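You operate a simulated robot arm through the tools that you are given. There is no shell and no other tool.

Carry out the task below with a simulated robot arm. There is one attempt and no reset: what you move stays moved.

TASK
Sort the four padded bags into the holders by name.
Fine: stand Jonas Riedekamp's in the blue holder, Harriet Lindcombe's in the orange one.

The check looks at the end state, three seconds after you hand in, the way a careful person would. Anything else that was tipped, shoved, dropped, spilled or broken makes it a failure.

THE ROBOT
A 7-joint arm with a two-finger parallel gripper, fixed in place. Base frame: the origin is at the foot of the arm, x ahead of it, y to its left, z up. Units: m, degrees, N and s.
With the tool pointing down near the work surface it reaches from about 0.3 to 0.68 m from the base axis. Its first joint turns from -66.0 to 66.0 degrees. Payload 1.57 kg.
The tool frame sits at the grasp point between the pads (the TCP): z along the fingers, y along the line on which they close. The tips reach 0.03 m beyond it. Largest opening 0.11 m; finger width 0.024, thickness 0.012; the body of the gripper, 0.048 by 0.112 m, starts 0.078 m behind the TCP.
Orientation is told as [roll, pitch, yaw] about the base's x, y, z axes, in that order, counted from this pose: with the fingers straight down and closing along the base's y, the tool's x points along the base's -x, its y along +y and its z along -z.

THE INTERFACE
- The arm moves only by the tool apply_moves. Its argument "series" is a list of rows, each an object (a shift or turn left out is 0, a gripper value left out holds the last) with "delta_pos": the shift along the base's x, y, z in m, a list of three; "rotation": the turn, a rotation vector about the base's x, y, z in degrees, a list of three. In form: [{"delta_pos": [dx, dy, dz], "rotation": [rx, ry, rz]}, ...]. A call has 1 to 20 rows; each row shifts and turns the commanded pose from where the row before left it. "claw" is the opening, from 0 (shut) to 1 (fully open), set as the call begins (left out, the last holds). Each row takes 0.2 s and may step no farther than 0.05 m and 8.6 degrees from the row before; otherwise, or with a gripper value out of range, the whole call is refused. A pose out of reach is approached as far as the arm can. The call stops where the force on the tool passes 40 N (or 10 N more than at its start, if that is more) or the arm is blocked; 0.2 s more then pass. The fingers move at their own pace (about 0.108 m/s each) and stop on an object; they squeeze with about 31 N. The grip force told is the motor's: it shows also when the fingers shut on nothing. Time passes only in rows, and 0.2 s behind the last, so rows that do not move let the fingers close. It gives the time, the measured TCP pose, the force on the tool (base axes), the opening and the grip force at its end, in the units of the frame above (readings bear some noise), with the torque about the TCP (base axes, N m) and any sound that the robot's microphone picked up, and new pictures: "pictures" is both (left out), scene, wrist or none.
- Cameras (640 x 400 px; columns grow to the right, rows downward): "scene" is fixed at [0.1683, -0.3989, 1.3943]; the picture's right is [0.72, -0.69, 0.00], its down [-0.46, -0.47, -0.75] and it looks along [0.52, 0.54, -0.66] (base axes); focal length 349 px, centre (320, 200). "wrist" rides on the gripper at [0.07, 0.016, -0.141] in the tool frame; the picture's right is [-0.23, 0.97, 0.00], its down [-0.85, -0.20, -0.48] and it looks along [-0.47, -0.11, 0.88] (tool axes); focal length 222 px, centre (320, 200). There is no depth. A picture from a camera that has moved, and an enlarged one, comes with that camera's place and axes in the base frame and with its lens.
- enlarge(camera, box): a new picture of the part [left, top, right, bottom] of that camera's present view, enlarged. The clock stands still meanwhile.
- close_job(): hands the job in; it is judged then, once.

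Nothing tells you positions but the pictures and the camera data. Unless the task says otherwise, let go and move clear before handing in.

The tools are called after "Call:" by a JSON object that holds its "name" and its "arguments". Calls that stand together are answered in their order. apply_moves: Moves the arm, as the interface text tells. Its arguments: {"type":"object","properties":{"series":{"type":"array","items":{"type":"object","properties":{"delta_pos":{"type":"array","items":{"type":"number"}},"rotation":{"type":"array","items":{"type":"number"}}}}},"claw":{"type":"number"},"pictures":{"type":"string","enum":["both","scene","wrist","none"]}},"required":["series"]} The other tools are called the same way: enlarge (camera, box) takes an enlarged picture of a part of a camera's view; close_job () hands the job in.

At the start:

```text
t: 0.0
eef_pos: [0.367, 0.063, 1.0699]
ee_rot: [-0.1, 0.1, 0.0]
wrist_force: [0.0, -0.3, -0.6]
wrist_torque: [0.0, -0.01, 0.0]
width: 0.1101
finger_force: 0.0
```

scene: 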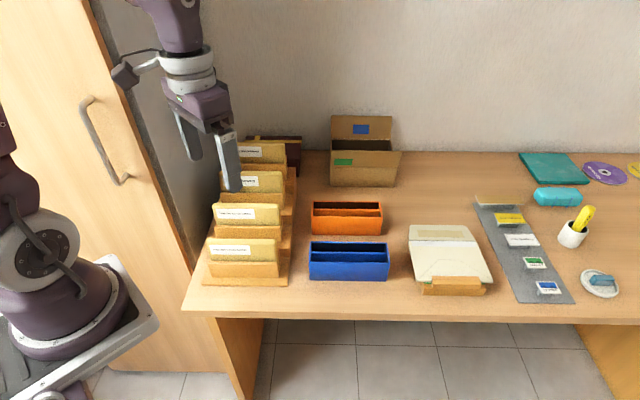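
wrist: 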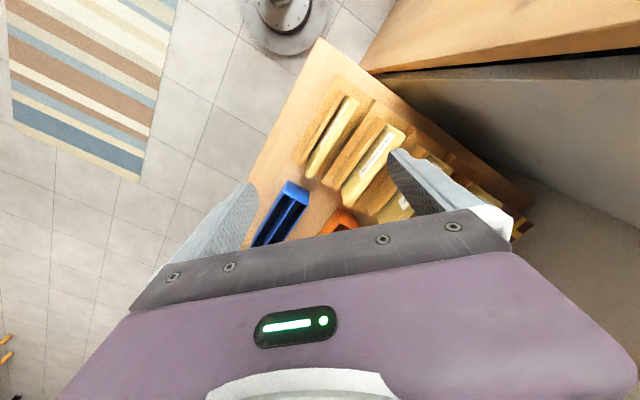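

I see four padded bags standing in a stepped rack at the left of the table, with orange and blue holders to the right of it. I'll zoom in to read the names and look at the other items on the table.

Call:
{"name": "enlarge", "arguments": {"camera": "scene", "box": [190, 190, 310, 290]}}

Call:
{"name": "enlarge", "arguments": {"camera": "scene", "box": [210, 120, 310, 210]}}

Call:
{"name": "enlarge", "arguments": {"camera": "scene", "box": [290, 100, 410, 290]}}

Call:
{"name": "enlarge", "arguments": {"camera": "scene", "box": [400, 180, 580, 310]}}

```text
4.00 times, centred on (250, 240) of scene
camera zoom: at [0.1683, -0.3989, 1.3943], right [0.72, -0.69, 0.0], down [-0.46, -0.47, -0.75], along [0.52, 0.54, -0.66], focal length 1398 px, centre (600, 40)
```

zoom: 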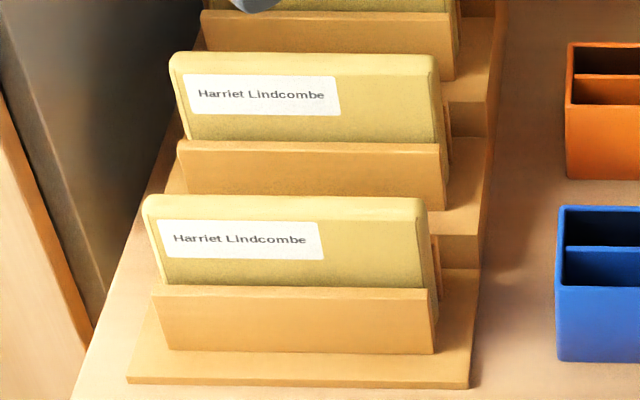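

```text
4.44 times, centred on (260, 165) of scene
camera zoom: at [0.1683, -0.3989, 1.3943], right [0.72, -0.69, 0.0], down [-0.46, -0.47, -0.75], along [0.52, 0.54, -0.66], focal length 1553 px, centre (587, 356)
```

zoom: 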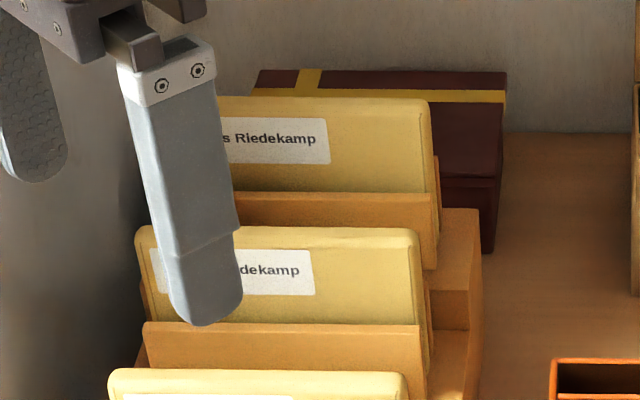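

```text
2.11 times, centred on (350, 195) of scene
camera zoom: at [0.1683, -0.3989, 1.3943], right [0.72, -0.69, 0.0], down [-0.46, -0.47, -0.75], along [0.52, 0.54, -0.66], focal length 736 px, centre (257, 210)
```

zoom: 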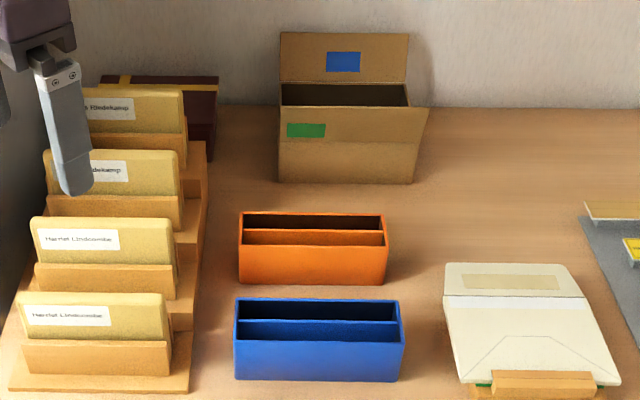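

```text
3.08 times, centred on (490, 245) of scene
camera zoom: at [0.1683, -0.3989, 1.3943], right [0.72, -0.69, 0.0], down [-0.46, -0.47, -0.75], along [0.52, 0.54, -0.66], focal length 1075 px, centre (-203, 62)
```

zoom: 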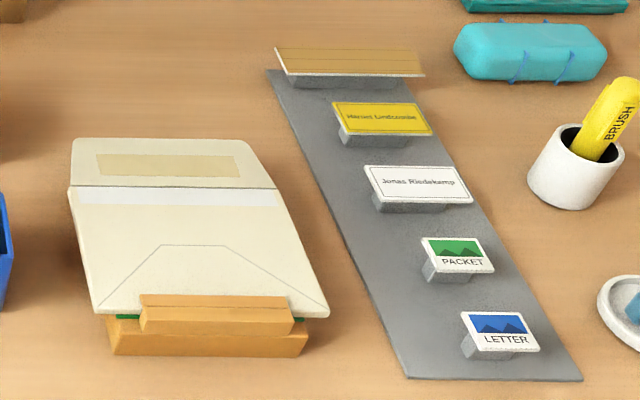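

The two front bags read "Harriet Lindcombe" and the two back ones end in "…Riedekamp", but the gripper hides their first names. The table sits at about z 0.72 and is turned roughly 44° from the base. I'll move the arm to the right and turn it in line with the table so I can read those labels.

Call:
{"name": "apply_moves", "arguments": {"series": [{"delta_pos": [0.025, -0.03, 0.0], "rotation": [0, 0, -7.3]}, {"delta_pos": [0.025, -0.03, 0.0], "rotation": [0, 0, -7.3]}, {"delta_pos": [0.025, -0.03, 0.0], "rotation": [0, 0, -7.3]}, {"delta_pos": [0.025, -0.03, 0.0], "rotation": [0, 0, -7.3]}, {"delta_pos": [0.025, -0.03, 0.0], "rotation": [0, 0, -7.3]}, {"delta_pos": [0.025, -0.03, 0.0], "rotation": [0, 0, -7.3]}, {"delta_pos": [0, 0, 0]}], "claw": 1}}

```text
t: 1.6
eef_pos: [0.5169, -0.1174, 1.0712]
ee_rot: [0.0, -0.1, -44.0]
wrist_force: [-0.2, 0.3, -0.5]
wrist_torque: [0.03, 0.0, 0.0]
width: 0.1102
finger_force: 0.2
camera wrist: at [0.4791, -0.0576, 1.2128], right [0.84, 0.54, 0.0], down [0.48, -0.74, 0.48], along [0.26, -0.4, -0.88], focal length 222 px, centre (320, 200)
```

scene: 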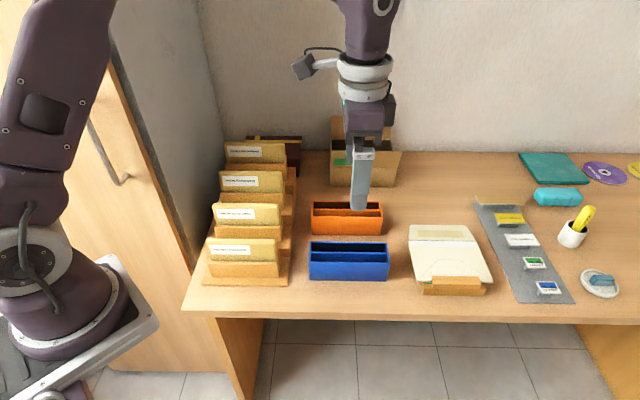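
wrist: 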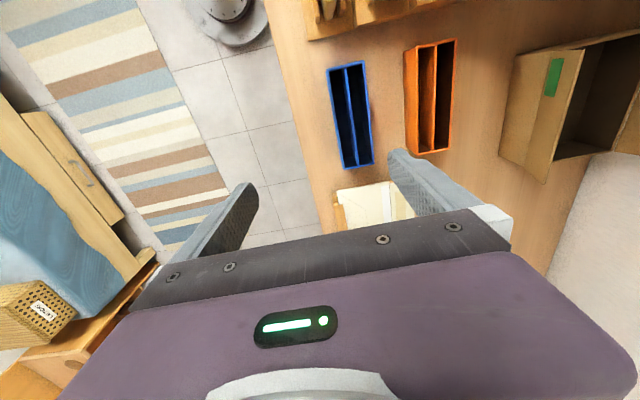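

Now all four labels are in the clear, so I'll zoom in on them and on the holders.

Call:
{"name": "enlarge", "arguments": {"camera": "scene", "box": [205, 130, 305, 205]}}

Call:
{"name": "enlarge", "arguments": {"camera": "scene", "box": [195, 195, 305, 290]}}

Call:
{"name": "enlarge", "arguments": {"camera": "scene", "box": [300, 190, 400, 290]}}

Call:
{"name": "enlarge", "arguments": {"camera": "wrist", "box": [280, 0, 480, 180]}}

```text
5.33 times, centred on (255, 168) of scene
camera zoom: at [0.1683, -0.3989, 1.3943], right [0.72, -0.69, 0.0], down [-0.46, -0.47, -0.75], along [0.52, 0.54, -0.66], focal length 1863 px, centre (667, 373)
```

zoom: 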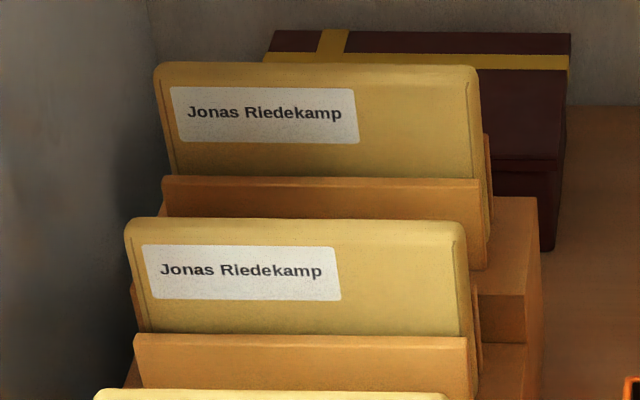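

```text
4.21 times, centred on (250, 242) of scene
camera zoom: at [0.1683, -0.3989, 1.3943], right [0.72, -0.69, 0.0], down [-0.46, -0.47, -0.75], along [0.52, 0.54, -0.66], focal length 1471 px, centre (615, 21)
```

zoom: 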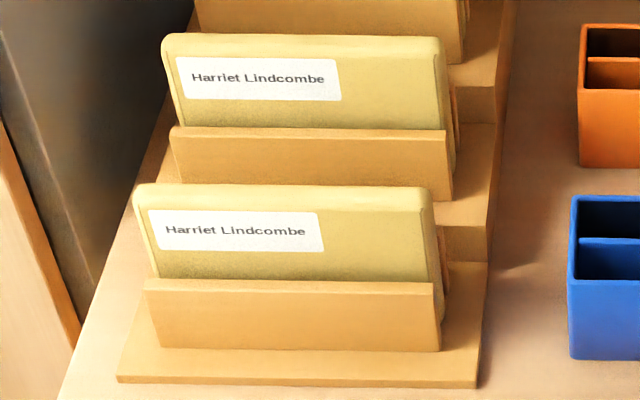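

```text
4.00 times, centred on (350, 240) of scene
camera zoom: at [0.1683, -0.3989, 1.3943], right [0.72, -0.69, 0.0], down [-0.46, -0.47, -0.75], along [0.52, 0.54, -0.66], focal length 1398 px, centre (200, 40)
```

zoom: 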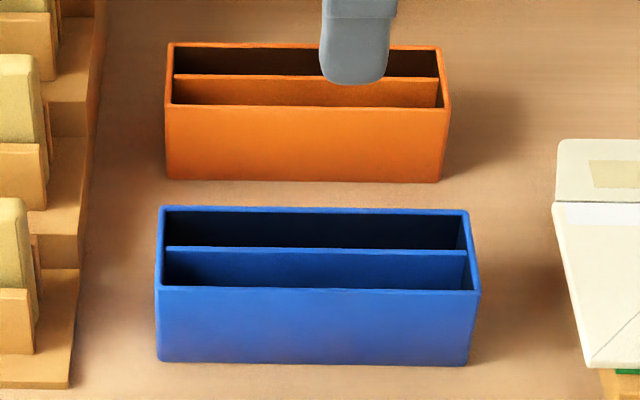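

```text
2.22 times, centred on (380, 90) of wrist
camera zoom: at [0.4791, -0.0576, 1.2128], right [0.84, 0.54, 0.0], down [0.48, -0.74, 0.48], along [0.26, -0.4, -0.88], focal length 494 px, centre (187, 444)
```

zoom: 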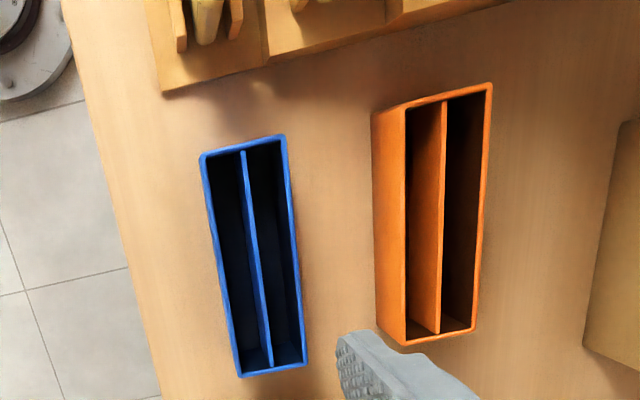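

The back two bags read "Jonas Riedekamp" and the front two "Harriet Lindcombe". The holders lie along the -45° direction, with blue centred near (0.565, -0.081) and orange near (0.666, 0.021), each with two slots. I'll hover over the front bag and take a closer look from above.

Call:
{"name": "apply_moves", "arguments": {"series": [{"delta_pos": [-0.0232, 0.0358, -0.008], "rotation": [0, 0, -1]}, {"delta_pos": [-0.0232, 0.0358, -0.008]}, {"delta_pos": [-0.0232, 0.0358, -0.008]}, {"delta_pos": [-0.0232, 0.0358, -0.008]}, {"delta_pos": [-0.0232, 0.0358, -0.008]}, {"delta_pos": [0, 0, 0]}]}}

```text
t: 3.0
eef_pos: [0.3994, 0.0625, 1.0306]
ee_rot: [0.0, 0.0, -44.8]
wrist_force: [0.6, -0.1, 0.4]
wrist_torque: [0.0, 0.0, 0.01]
width: 0.1102
finger_force: 0.1
camera wrist: at [0.3623, 0.1239, 1.1733], right [0.85, 0.53, 0.0], down [0.47, -0.74, 0.48], along [0.25, -0.41, -0.88], focal length 222 px, centre (320, 200)
```

scene: 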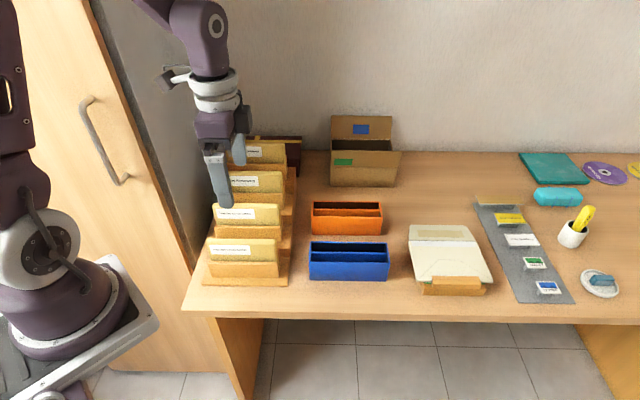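
wrist: 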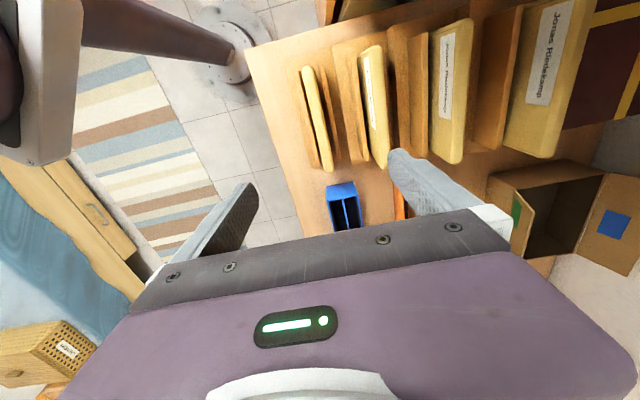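

Call:
{"name": "enlarge", "arguments": {"camera": "wrist", "box": [280, 20, 440, 180]}}

Call:
{"name": "enlarge", "arguments": {"camera": "wrist", "box": [360, 0, 640, 180]}}

Call:
{"name": "enlarge", "arguments": {"camera": "scene", "box": [120, 40, 280, 200]}}

```text
2.50 times, centred on (360, 100) of wrist
camera zoom: at [0.3623, 0.1239, 1.1733], right [0.85, 0.53, 0.0], down [0.47, -0.74, 0.48], along [0.25, -0.41, -0.88], focal length 555 px, centre (220, 450)
```

zoom: 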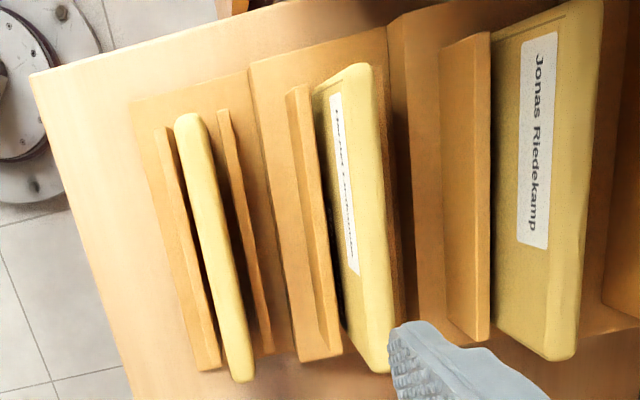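

```text
2.22 times, centred on (500, 90) of wrist
camera zoom: at [0.3623, 0.1239, 1.1733], right [0.85, 0.53, 0.0], down [0.47, -0.74, 0.48], along [0.25, -0.41, -0.88], focal length 494 px, centre (-80, 444)
```

zoom: 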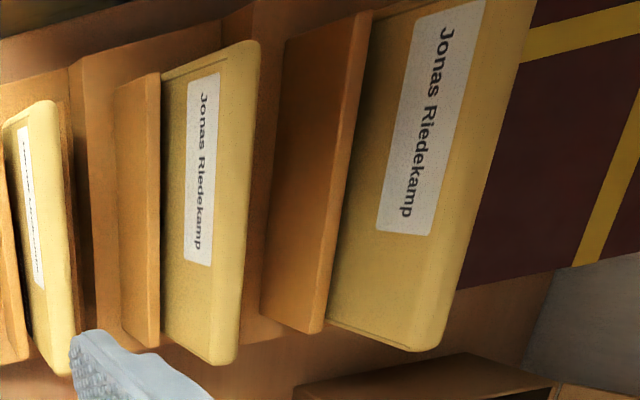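

```text
2.50 times, centred on (200, 120) of scene
camera zoom: at [0.1683, -0.3988, 1.3943], right [0.72, -0.69, 0.0], down [-0.46, -0.47, -0.75], along [0.52, 0.54, -0.66], focal length 873 px, centre (620, 400)
```

zoom: 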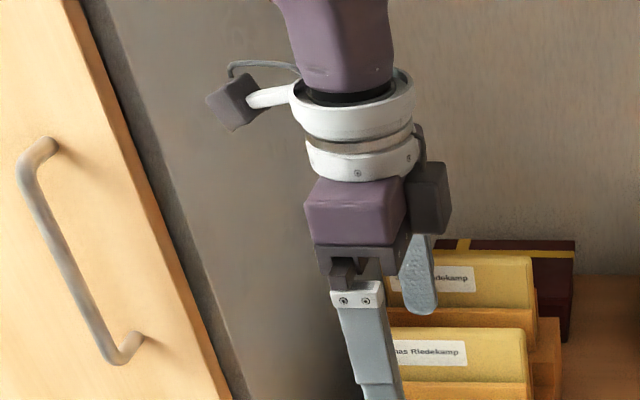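

The front bag's top runs from about e1 0.155 to 0.29 (e1 is along the holders), is about 17 mm thick and reaches z ≈ 0.855; the rack lips reach z ≈ 0.80. The cabinet side is just left of the rack at e1 ≈ 0.10, so I need to keep clear of it. I'll narrow the fingers and come down partway over the front bag.

Call:
{"name": "apply_moves", "arguments": {"series": [{"delta_pos": [-0.0095, 0.0115, 0.0]}, {"delta_pos": [-0.0095, 0.0115, -0.03]}, {"delta_pos": [0, 0, -0.04]}, {"delta_pos": [0, 0, -0.04]}, {"delta_pos": [0, 0, 0]}], "claw": 0.47}}

```text
t: 4.2
eef_pos: [0.38, 0.0851, 0.9206]
ee_rot: [-0.1, 0.0, -44.8]
wrist_force: [-0.1, 0.2, 0.1]
wrist_torque: [0.0, 0.01, -0.01]
width: 0.0517
finger_force: 0.0
camera wrist: at [0.3431, 0.1455, 1.0633], right [0.85, 0.53, 0.0], down [0.47, -0.74, 0.48], along [0.25, -0.41, -0.88], focal length 222 px, centre (320, 200)
```

scene: 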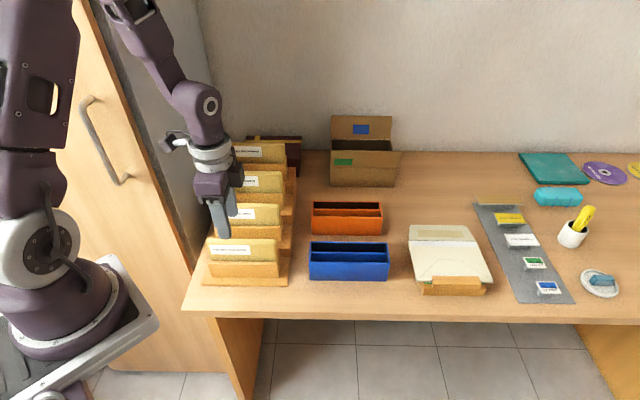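
wrist: 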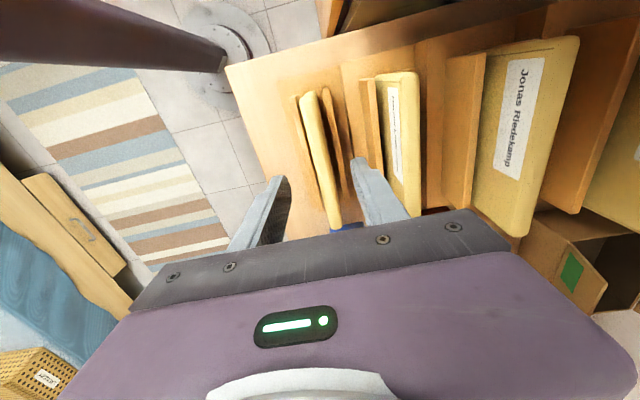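

Call:
{"name": "enlarge", "arguments": {"camera": "wrist", "box": [250, 70, 410, 240]}}

Call:
{"name": "enlarge", "arguments": {"camera": "scene", "box": [180, 120, 300, 290]}}

```text
2.35 times, centred on (330, 155) of wrist
camera zoom: at [0.3431, 0.1455, 1.0633], right [0.85, 0.53, 0.0], down [0.47, -0.74, 0.48], along [0.25, -0.41, -0.88], focal length 523 px, centre (296, 306)
```

zoom: 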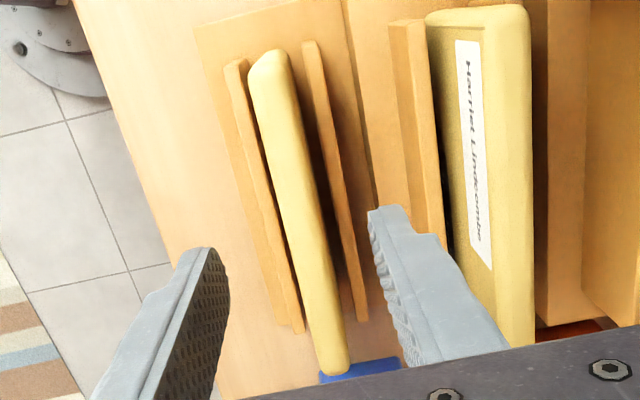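

```text
2.35 times, centred on (240, 205) of scene
camera zoom: at [0.1683, -0.3989, 1.3943], right [0.72, -0.69, 0.0], down [-0.46, -0.47, -0.75], along [0.52, 0.54, -0.66], focal length 822 px, centre (508, 188)
```

zoom: 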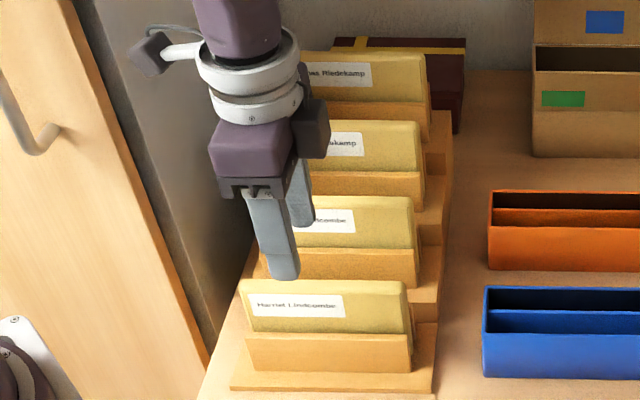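

The bag lies between the fingers, about 3 mm back of the gripper's centre line. I'll shift by that much and lower until the tips are just above the rack lips.

Call:
{"name": "apply_moves", "arguments": {"series": [{"delta_pos": [0.002, 0.002, -0.02]}, {"delta_pos": [0, 0, -0.02]}, {"delta_pos": [0, 0, -0.02]}, {"delta_pos": [0, 0, -0.02]}, {"delta_pos": [0, 0, 0]}]}}

```text
t: 5.4
eef_pos: [0.384, 0.0853, 0.8401]
ee_rot: [0.1, 0.0, -44.8]
wrist_force: [0.0, 0.5, -0.4]
wrist_torque: [-0.01, 0.03, -0.03]
width: 0.052
finger_force: 0.1
camera wrist: at [0.347, 0.1472, 0.9821], right [0.85, 0.53, 0.0], down [0.47, -0.74, 0.48], along [0.25, -0.41, -0.88], focal length 222 px, centre (320, 200)
```

scene: 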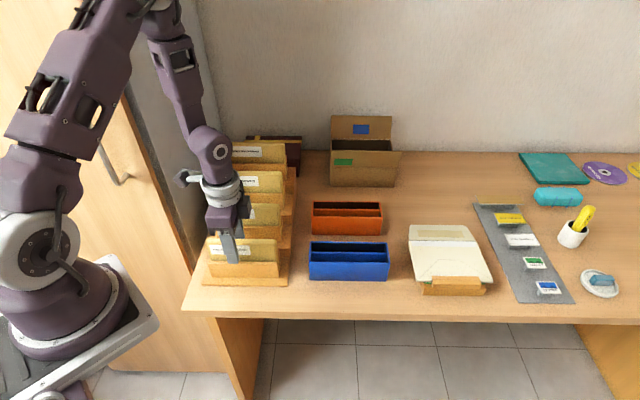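
wrist: 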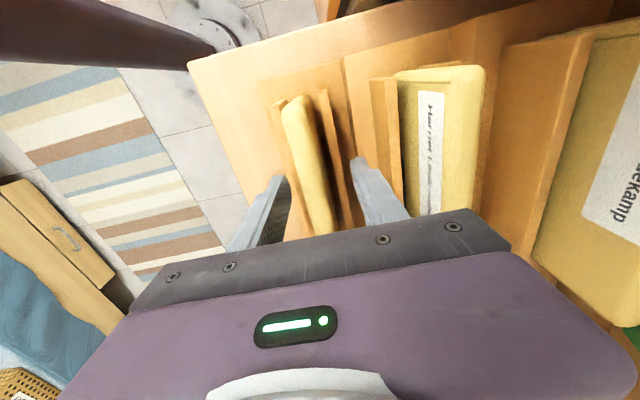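

Call:
{"name": "enlarge", "arguments": {"camera": "wrist", "box": [240, 80, 420, 240]}}

Call:
{"name": "enlarge", "arguments": {"camera": "scene", "box": [190, 180, 300, 290]}}

```text
2.50 times, centred on (330, 160) of wrist
camera zoom: at [0.347, 0.1472, 0.9821], right [0.85, 0.53, 0.0], down [0.47, -0.74, 0.48], along [0.25, -0.41, -0.88], focal length 555 px, centre (295, 300)
```

zoom: 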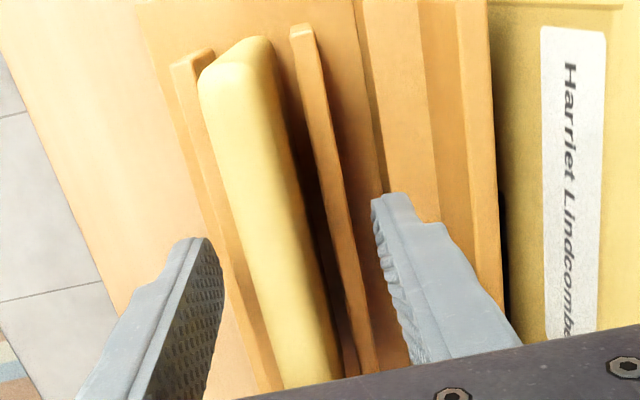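

```text
3.64 times, centred on (245, 235) of scene
camera zoom: at [0.1683, -0.3989, 1.3943], right [0.72, -0.69, 0.0], down [-0.46, -0.47, -0.75], along [0.52, 0.54, -0.66], focal length 1270 px, centre (593, 73)
```

zoom: 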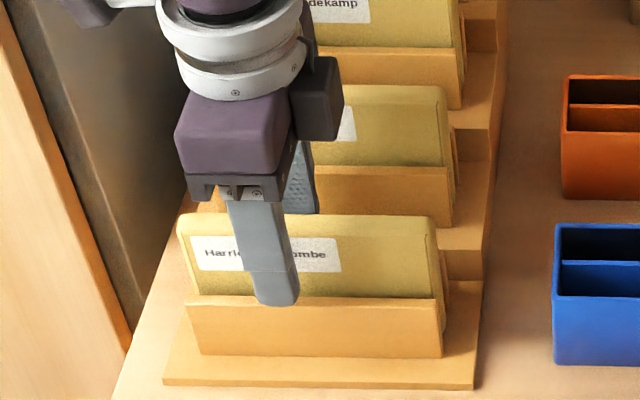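

The fingers straddle the bag and the tips are just above the lips. I'll raise 4 mm for margin and then close.

Call:
{"name": "apply_moves", "arguments": {"series": [{"delta_pos": [0, 0, 0.004]}], "pictures": "none"}}

Call:
{"name": "apply_moves", "arguments": {"series": [{"delta_pos": [0, 0, 0]}, {"delta_pos": [0, 0, 0]}, {"delta_pos": [0, 0, 0]}, {"delta_pos": [0, 0, 0]}], "claw": 0}}

```text
t: 5.8
eef_pos: [0.3851, 0.0868, 0.8436]
ee_rot: [0.0, 0.0, -44.8]
wrist_force: [-0.1, 0.2, -0.6]
wrist_torque: [-0.02, 0.0, 0.02]
width: 0.0518
finger_force: 0.0
```

```text
t: 6.8
eef_pos: [0.3845, 0.0864, 0.8437]
ee_rot: [0.0, 0.0, -44.7]
wrist_force: [0.2, 0.4, 0.0]
wrist_torque: [0.04, 0.0, 0.01]
width: 0.0152
finger_force: 31.2
camera wrist: at [0.3468, 0.147, 0.9863], right [0.85, 0.53, 0.0], down [0.47, -0.74, 0.48], along [0.25, -0.41, -0.88], focal length 222 px, centre (320, 200)
```

scene: 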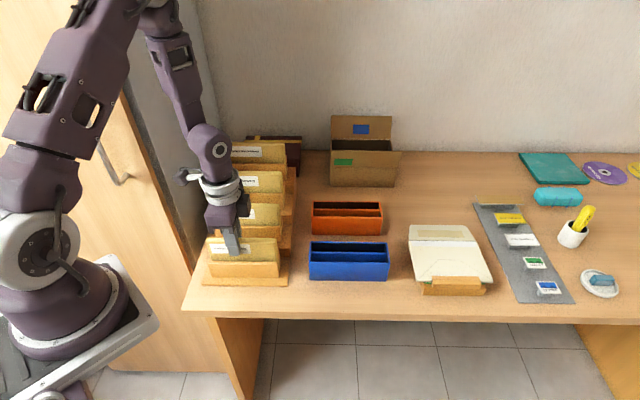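
wrist: 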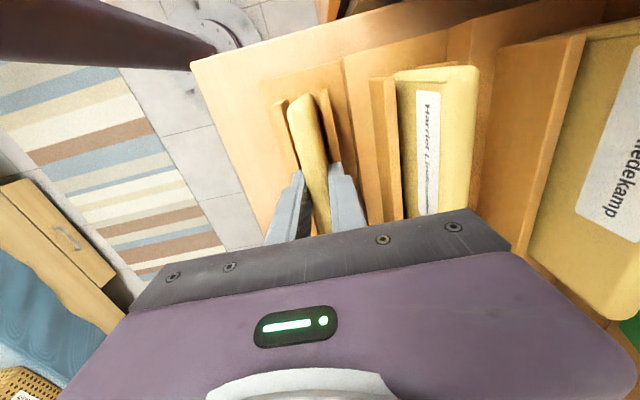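

The bag is gripped at 15 mm width. I'll lift it slowly, straight up.

Call:
{"name": "apply_moves", "arguments": {"series": [{"delta_pos": [0, 0, 0.01]}, {"delta_pos": [0, 0, 0.01]}, {"delta_pos": [0, 0, 0.01]}, {"delta_pos": [0, 0, 0.01]}]}}

```text
t: 7.8
eef_pos: [0.385, 0.086, 0.8843]
ee_rot: [-0.1, 0.0, -44.8]
wrist_force: [0.1, -0.3, -0.8]
wrist_torque: [-0.01, 0.0, 0.01]
width: 0.0152
finger_force: 30.6
camera wrist: at [0.3476, 0.1469, 1.0271], right [0.85, 0.53, 0.0], down [0.47, -0.74, 0.48], along [0.25, -0.41, -0.88], focal length 222 px, centre (320, 200)
```

scene: 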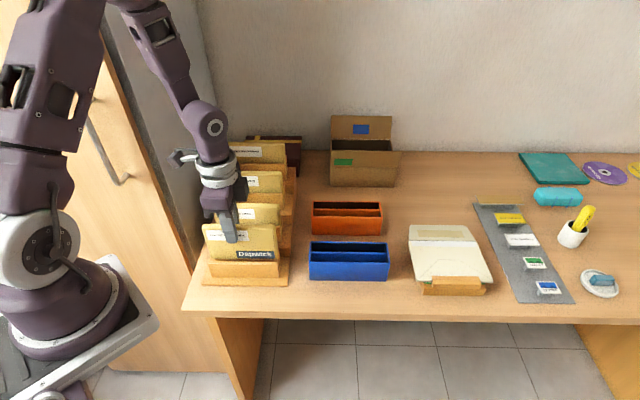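
wrist: 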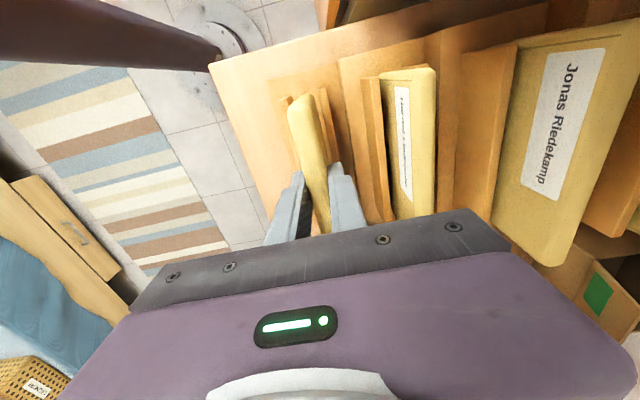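

A printed word showed up low on the bag as it came out of the slot. I'll zoom in and read it.

Call:
{"name": "enlarge", "arguments": {"camera": "scene", "box": [190, 210, 300, 290]}}

```text
5.00 times, centred on (245, 250) of scene
camera zoom: at [0.1683, -0.3989, 1.3943], right [0.72, -0.69, 0.0], down [-0.46, -0.47, -0.75], along [0.52, 0.54, -0.66], focal length 1747 px, centre (695, -50)
```

zoom: 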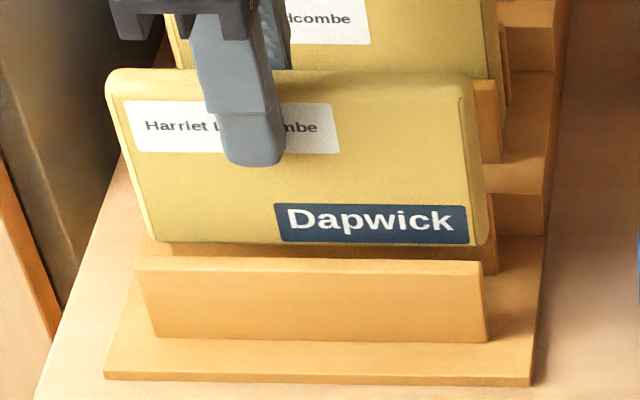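

The word is just the brand "Dapwick". The name label still reads Harriet Lindcombe, so this bag goes in orange. The bag is about 0.10 m tall. I'll lift it clear, carry it to the right first and then back to hover over the orange holder's rear slot.

Call:
{"name": "apply_moves", "arguments": {"series": [{"delta_pos": [0, 0, 0.038]}, {"delta_pos": [0, 0, 0.038]}, {"delta_pos": [0, 0, 0.038]}, {"delta_pos": [0.0327, -0.0327, 0]}, {"delta_pos": [0.0327, -0.0327, 0]}, {"delta_pos": [0.0327, -0.0327, 0]}, {"delta_pos": [0.0327, -0.0327, 0]}, {"delta_pos": [0.0327, -0.0327, 0]}, {"delta_pos": [0.0295, 0.0295, 0]}, {"delta_pos": [0.0295, 0.0295, 0]}, {"delta_pos": [0.0295, 0.0295, 0]}, {"delta_pos": [0.0295, 0.0295, 0]}, {"delta_pos": [0, 0, 0]}, {"delta_pos": [0, 0, 0]}]}}

```text
t: 10.8
eef_pos: [0.6656, 0.0414, 0.9973]
ee_rot: [0.0, 0.0, -44.7]
wrist_force: [0.3, -0.9, -1.4]
wrist_torque: [-0.01, 0.02, 0.0]
width: 0.0152
finger_force: 30.7
camera wrist: at [0.6288, 0.1018, 1.1411], right [0.85, 0.53, 0.0], down [0.47, -0.74, 0.48], along [0.25, -0.41, -0.88], focal length 222 px, centre (320, 200)
```

scene: 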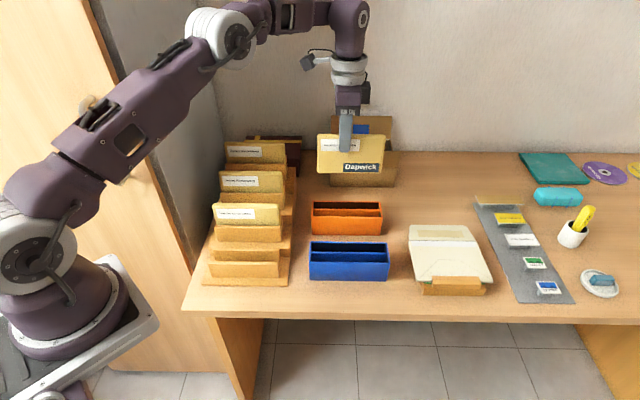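
wrist: 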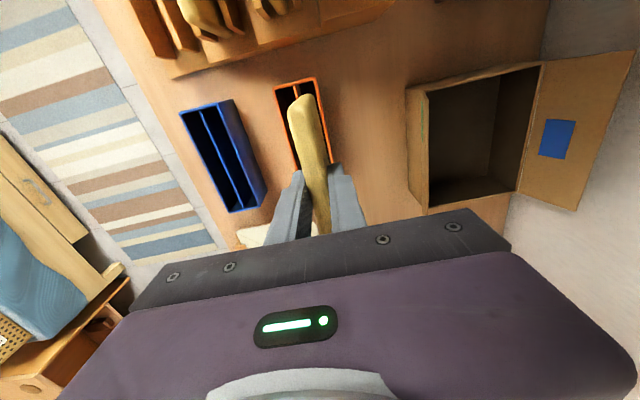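

Call:
{"name": "enlarge", "arguments": {"camera": "wrist", "box": [250, 60, 380, 200]}}

Call:
{"name": "enlarge", "arguments": {"camera": "wrist", "box": [160, 60, 350, 240]}}

Call:
{"name": "enlarge", "arguments": {"camera": "scene", "box": [290, 110, 410, 290]}}

```text
2.86 times, centred on (315, 130) of wrist
camera zoom: at [0.6288, 0.1018, 1.1411], right [0.85, 0.53, 0.0], down [0.47, -0.74, 0.48], along [0.25, -0.41, -0.88], focal length 635 px, centre (334, 400)
```

zoom: 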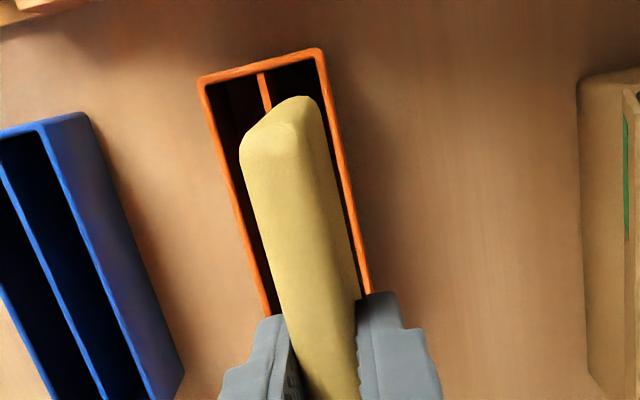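

```text
2.22 times, centred on (255, 150) of wrist
camera zoom: at [0.6288, 0.1018, 1.1411], right [0.85, 0.53, 0.0], down [0.47, -0.74, 0.48], along [0.25, -0.41, -0.88], focal length 494 px, centre (464, 311)
```

zoom: 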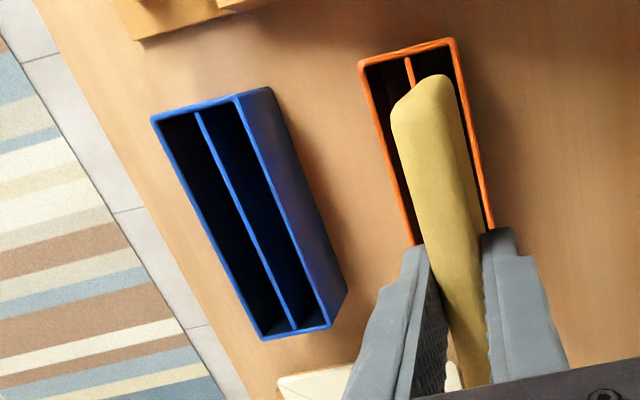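

```text
2.22 times, centred on (350, 200) of scene
camera zoom: at [0.1683, -0.3989, 1.3943], right [0.72, -0.69, 0.0], down [-0.46, -0.47, -0.75], along [0.52, 0.54, -0.66], focal length 776 px, centre (253, 200)
```

zoom: 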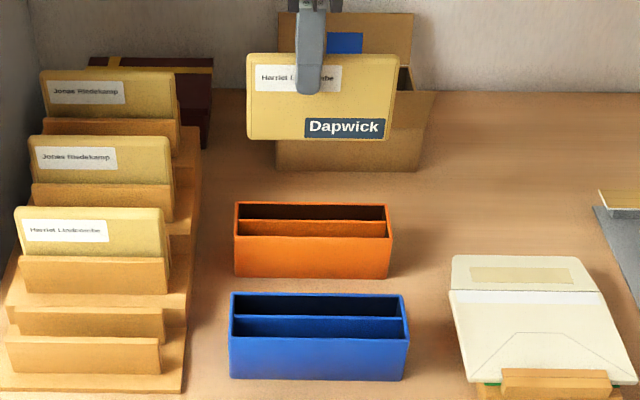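

The bag hangs over the orange holder. Its plane looks about 7–8 mm too far back for the rear slot, and the rim is near z 0.80. I'll shift forward and lower to just above the rim for a closer check.

Call:
{"name": "apply_moves", "arguments": {"series": [{"delta_pos": [-0.0014, -0.0085, -0.015]}, {"delta_pos": [0, 0, -0.03]}, {"delta_pos": [0, 0, -0.03]}, {"delta_pos": [0, 0, 0]}, {"delta_pos": [0, 0, 0]}]}}

Call:
{"name": "enlarge", "arguments": {"camera": "wrist", "box": [250, 60, 380, 200]}}

Call:
{"name": "enlarge", "arguments": {"camera": "scene", "box": [300, 140, 400, 240]}}

```text
t: 12.0
eef_pos: [0.6628, 0.0313, 0.9228]
ee_rot: [0.0, 0.1, -44.8]
wrist_force: [-1.0, 0.3, -0.8]
wrist_torque: [-0.01, -0.01, 0.0]
width: 0.0153
finger_force: 31.2
camera wrist: at [0.6263, 0.0929, 1.0654], right [0.85, 0.53, 0.0], down [0.47, -0.74, 0.48], along [0.25, -0.41, -0.88], focal length 222 px, centre (320, 200)
```

scene: 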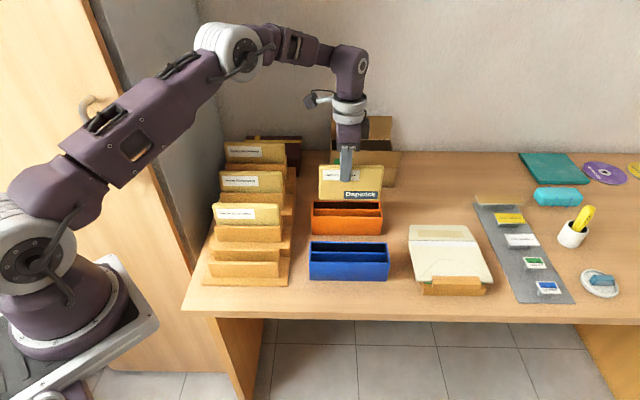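
wrist: 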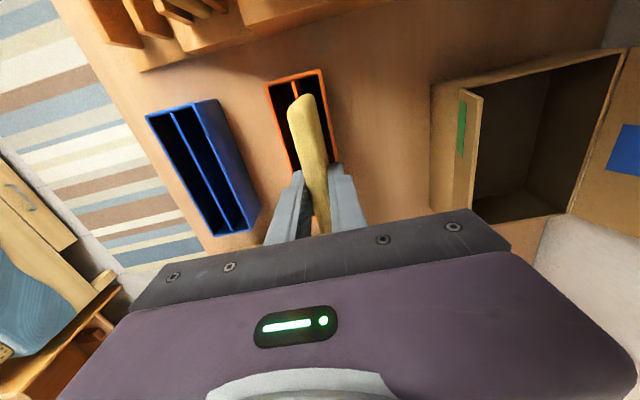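

```text
2.86 times, centred on (315, 130) of wrist
camera zoom: at [0.6263, 0.0929, 1.0654], right [0.85, 0.53, 0.0], down [0.47, -0.74, 0.48], along [0.25, -0.41, -0.88], focal length 635 px, centre (334, 400)
```

zoom: 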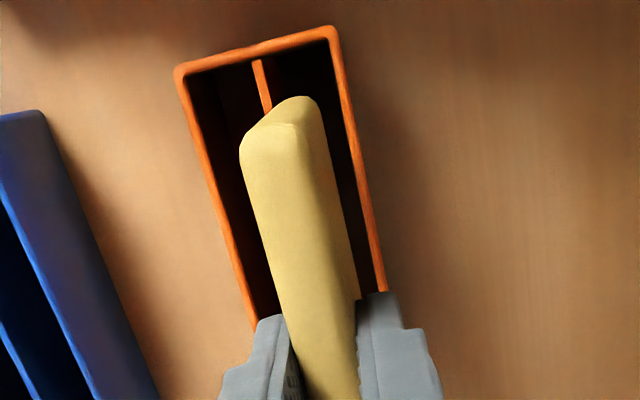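

```text
4.00 times, centred on (350, 190) of scene
camera zoom: at [0.1683, -0.3989, 1.3943], right [0.72, -0.69, 0.0], down [-0.46, -0.47, -0.75], along [0.52, 0.54, -0.66], focal length 1398 px, centre (200, 240)
```

zoom: 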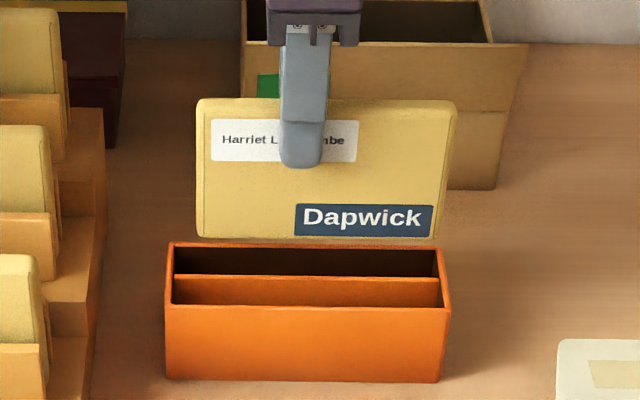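

The bag is centred lengthwise and sits about 3 mm toward the divider. I'll nudge it 4 mm back and lower it into the rear slot, watching the force.

Call:
{"name": "apply_moves", "arguments": {"series": [{"delta_pos": [0.0028, 0.0028, 0]}, {"delta_pos": [0, 0, 0]}, {"delta_pos": [0, 0, -0.013]}, {"delta_pos": [0, 0, -0.013]}, {"delta_pos": [0, 0, -0.013]}, {"delta_pos": [0, 0, -0.013]}, {"delta_pos": [0, 0, 0]}]}}

Call:
{"name": "enlarge", "arguments": {"camera": "wrist", "box": [250, 60, 380, 200]}}

Call:
{"name": "enlarge", "arguments": {"camera": "scene", "box": [300, 140, 400, 240]}}

```text
t: 13.6
eef_pos: [0.6676, 0.0327, 0.8729]
ee_rot: [-0.1, 0.1, -44.8]
wrist_force: [0.2, -0.6, -0.8]
wrist_torque: [0.0, 0.0, 0.01]
width: 0.0154
finger_force: 30.5
camera wrist: at [0.6302, 0.0946, 1.0147], right [0.85, 0.53, 0.0], down [0.47, -0.74, 0.48], along [0.25, -0.41, -0.88], focal length 222 px, centre (320, 200)
```

scene: 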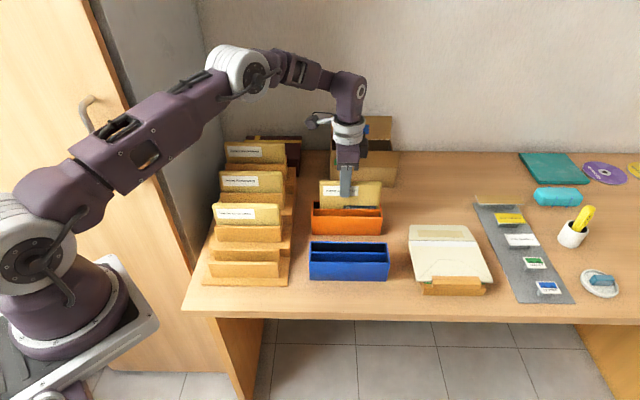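
wrist: 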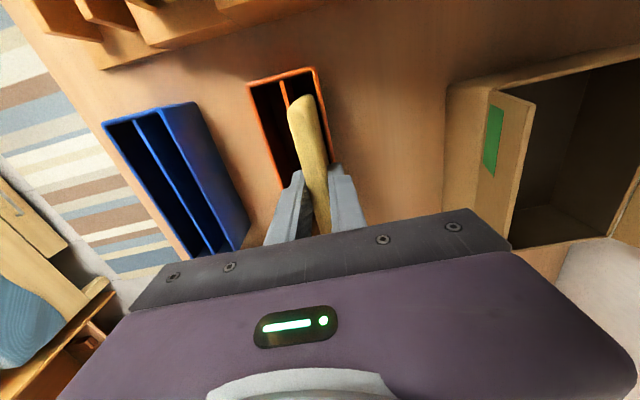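

```text
2.86 times, centred on (315, 130) of wrist
camera zoom: at [0.6302, 0.0946, 1.0147], right [0.85, 0.53, 0.0], down [0.47, -0.74, 0.48], along [0.25, -0.41, -0.88], focal length 635 px, centre (334, 400)
```

zoom: 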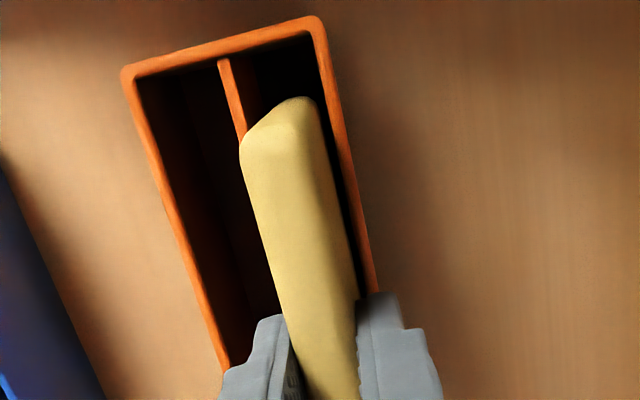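

```text
4.00 times, centred on (350, 190) of scene
camera zoom: at [0.1683, -0.3989, 1.3943], right [0.72, -0.69, 0.0], down [-0.46, -0.47, -0.75], along [0.52, 0.54, -0.66], focal length 1398 px, centre (200, 240)
```

zoom: 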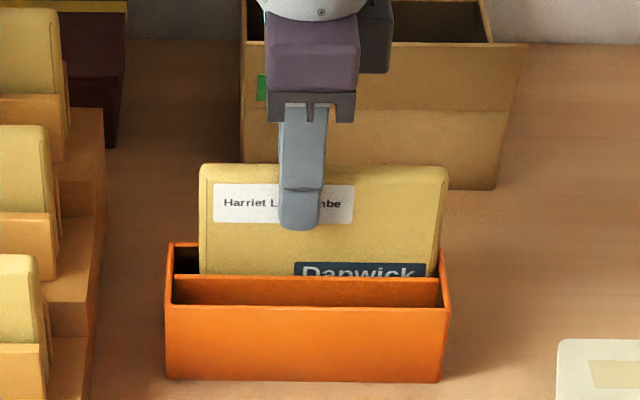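

The bag has entered the rear slot with no side force. I'll continue down gently.

Call:
{"name": "apply_moves", "arguments": {"series": [{"delta_pos": [0, 0, -0.008]}, {"delta_pos": [0, 0, -0.008]}, {"delta_pos": [0, 0, -0.008]}, {"delta_pos": [0, 0, -0.006]}, {"delta_pos": [0, 0, 0]}]}}

Call:
{"name": "enlarge", "arguments": {"camera": "scene", "box": [300, 140, 400, 240]}}

Call:
{"name": "enlarge", "arguments": {"camera": "wrist", "box": [250, 60, 380, 200]}}

```text
t: 14.8
eef_pos: [0.6677, 0.0334, 0.8423]
ee_rot: [-0.1, 0.0, -44.8]
wrist_force: [-0.5, -1.3, -1.2]
wrist_torque: [0.02, 0.02, 0.0]
width: 0.015
finger_force: 31.3
camera wrist: at [0.6303, 0.0947, 0.9842], right [0.85, 0.53, 0.0], down [0.47, -0.74, 0.48], along [0.25, -0.41, -0.88], focal length 222 px, centre (320, 200)
```

scene: 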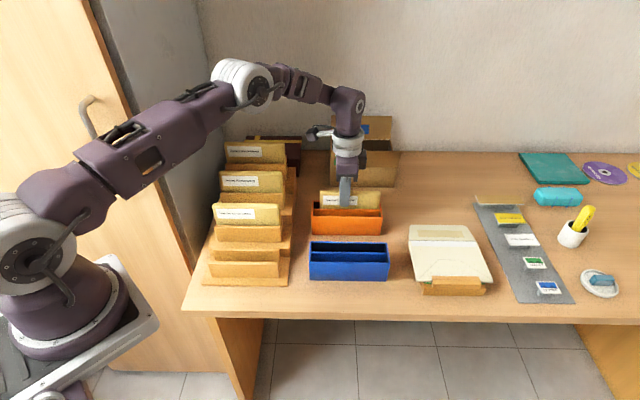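
wrist: 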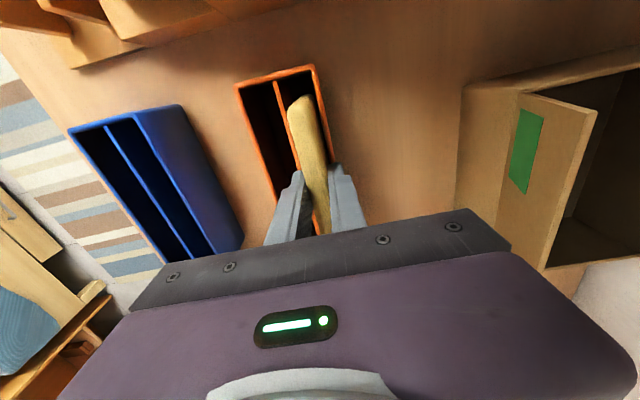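

```text
4.00 times, centred on (350, 190) of scene
camera zoom: at [0.1683, -0.3989, 1.3943], right [0.72, -0.69, 0.0], down [-0.46, -0.47, -0.75], along [0.52, 0.54, -0.66], focal length 1398 px, centre (200, 240)
```

zoom: 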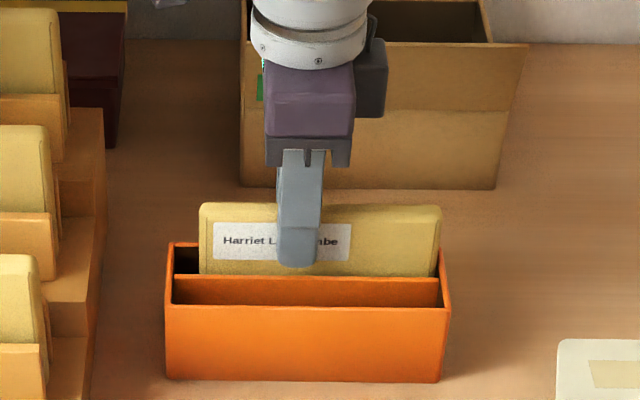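

```text
2.86 times, centred on (315, 130) of wrist
camera zoom: at [0.6303, 0.0947, 0.9842], right [0.85, 0.53, 0.0], down [0.47, -0.74, 0.48], along [0.25, -0.41, -0.88], focal length 635 px, centre (334, 400)
```

zoom: 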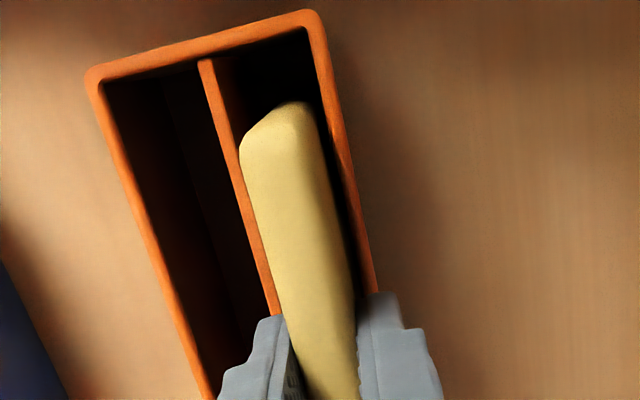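

Call:
{"name": "apply_moves", "arguments": {"series": [{"delta_pos": [0, 0, -0.003]}, {"delta_pos": [0, 0, -0.002]}, {"delta_pos": [0, 0, 0]}], "pictures": "none"}}

Call:
{"name": "apply_moves", "arguments": {"series": [{"delta_pos": [0, 0, -0.002]}, {"delta_pos": [0, 0, 0]}], "pictures": "none"}}

Call:
{"name": "apply_moves", "arguments": {"series": [{"delta_pos": [0, 0, -0.002]}, {"delta_pos": [0, 0, 0]}], "pictures": "both"}}

```text
t: 15.6
eef_pos: [0.6693, 0.0343, 0.8402]
ee_rot: [0.1, -0.2, -44.7]
wrist_force: [-4.8, -1.5, 25.7]
wrist_torque: [-0.09, 0.39, -0.05]
width: 0.0153
finger_force: 30.7
```

```text
t: 16.2
eef_pos: [0.6689, 0.0327, 0.8361]
ee_rot: [0.0, -0.2, -44.9]
wrist_force: [1.2, -2.3, 26.6]
wrist_torque: [-0.14, -0.03, 0.06]
width: 0.0154
finger_force: 31.5
```

```text
t: 16.7
eef_pos: [0.667, 0.0351, 0.8342]
ee_rot: [0.0, -0.1, -44.8]
wrist_force: [-2.5, 0.4, 5.9]
wrist_torque: [0.09, 0.07, 0.05]
width: 0.0154
finger_force: 30.9
stopped in row 2: the force on the tool passed its limit at 42 N (the readings are from after the stop); the commanded pose is now the measured one
camera wrist: at [0.6305, 0.095, 0.977], right [0.85, 0.53, 0.0], down [0.47, -0.74, 0.48], along [0.26, -0.41, -0.88], focal length 222 px, centre (320, 200)
```

scene: 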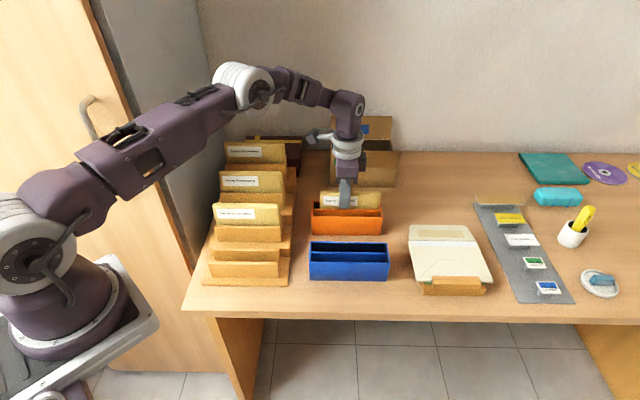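
wrist: 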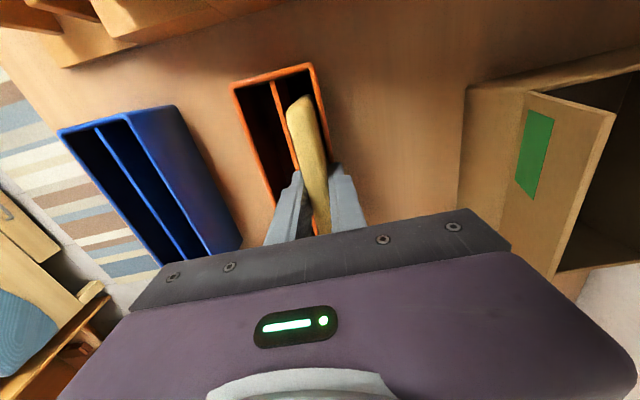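

I've reached the bottom of the slot (contact at about z 0.840) and pressed a little past it. I'll check how things look before letting go.

Call:
{"name": "enlarge", "arguments": {"camera": "scene", "box": [300, 140, 400, 240]}}

Call:
{"name": "enlarge", "arguments": {"camera": "wrist", "box": [220, 50, 390, 240]}}

```text
4.00 times, centred on (350, 190) of scene
camera zoom: at [0.1681, -0.3989, 1.3944], right [0.72, -0.69, 0.0], down [-0.46, -0.47, -0.75], along [0.52, 0.54, -0.66], focal length 1398 px, centre (200, 240)
```

zoom: 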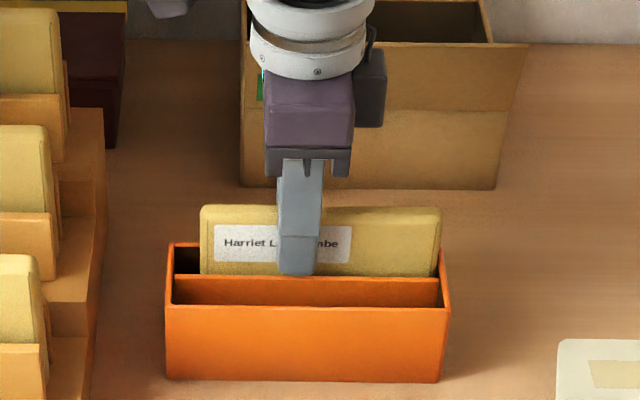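

```text
2.11 times, centred on (305, 145) of wrist
camera zoom: at [0.6305, 0.095, 0.977], right [0.85, 0.53, 0.0], down [0.47, -0.74, 0.48], along [0.26, -0.41, -0.88], focal length 468 px, centre (352, 316)
```

zoom: 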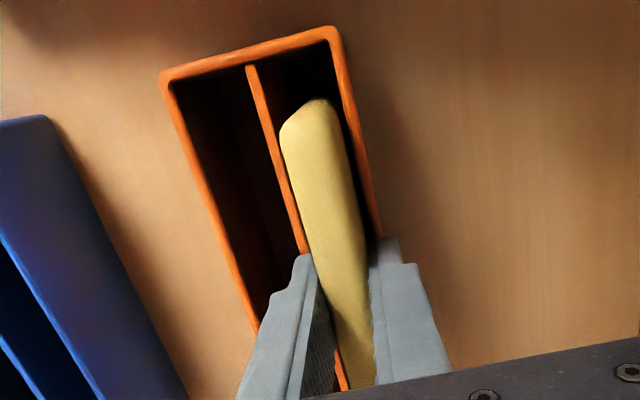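

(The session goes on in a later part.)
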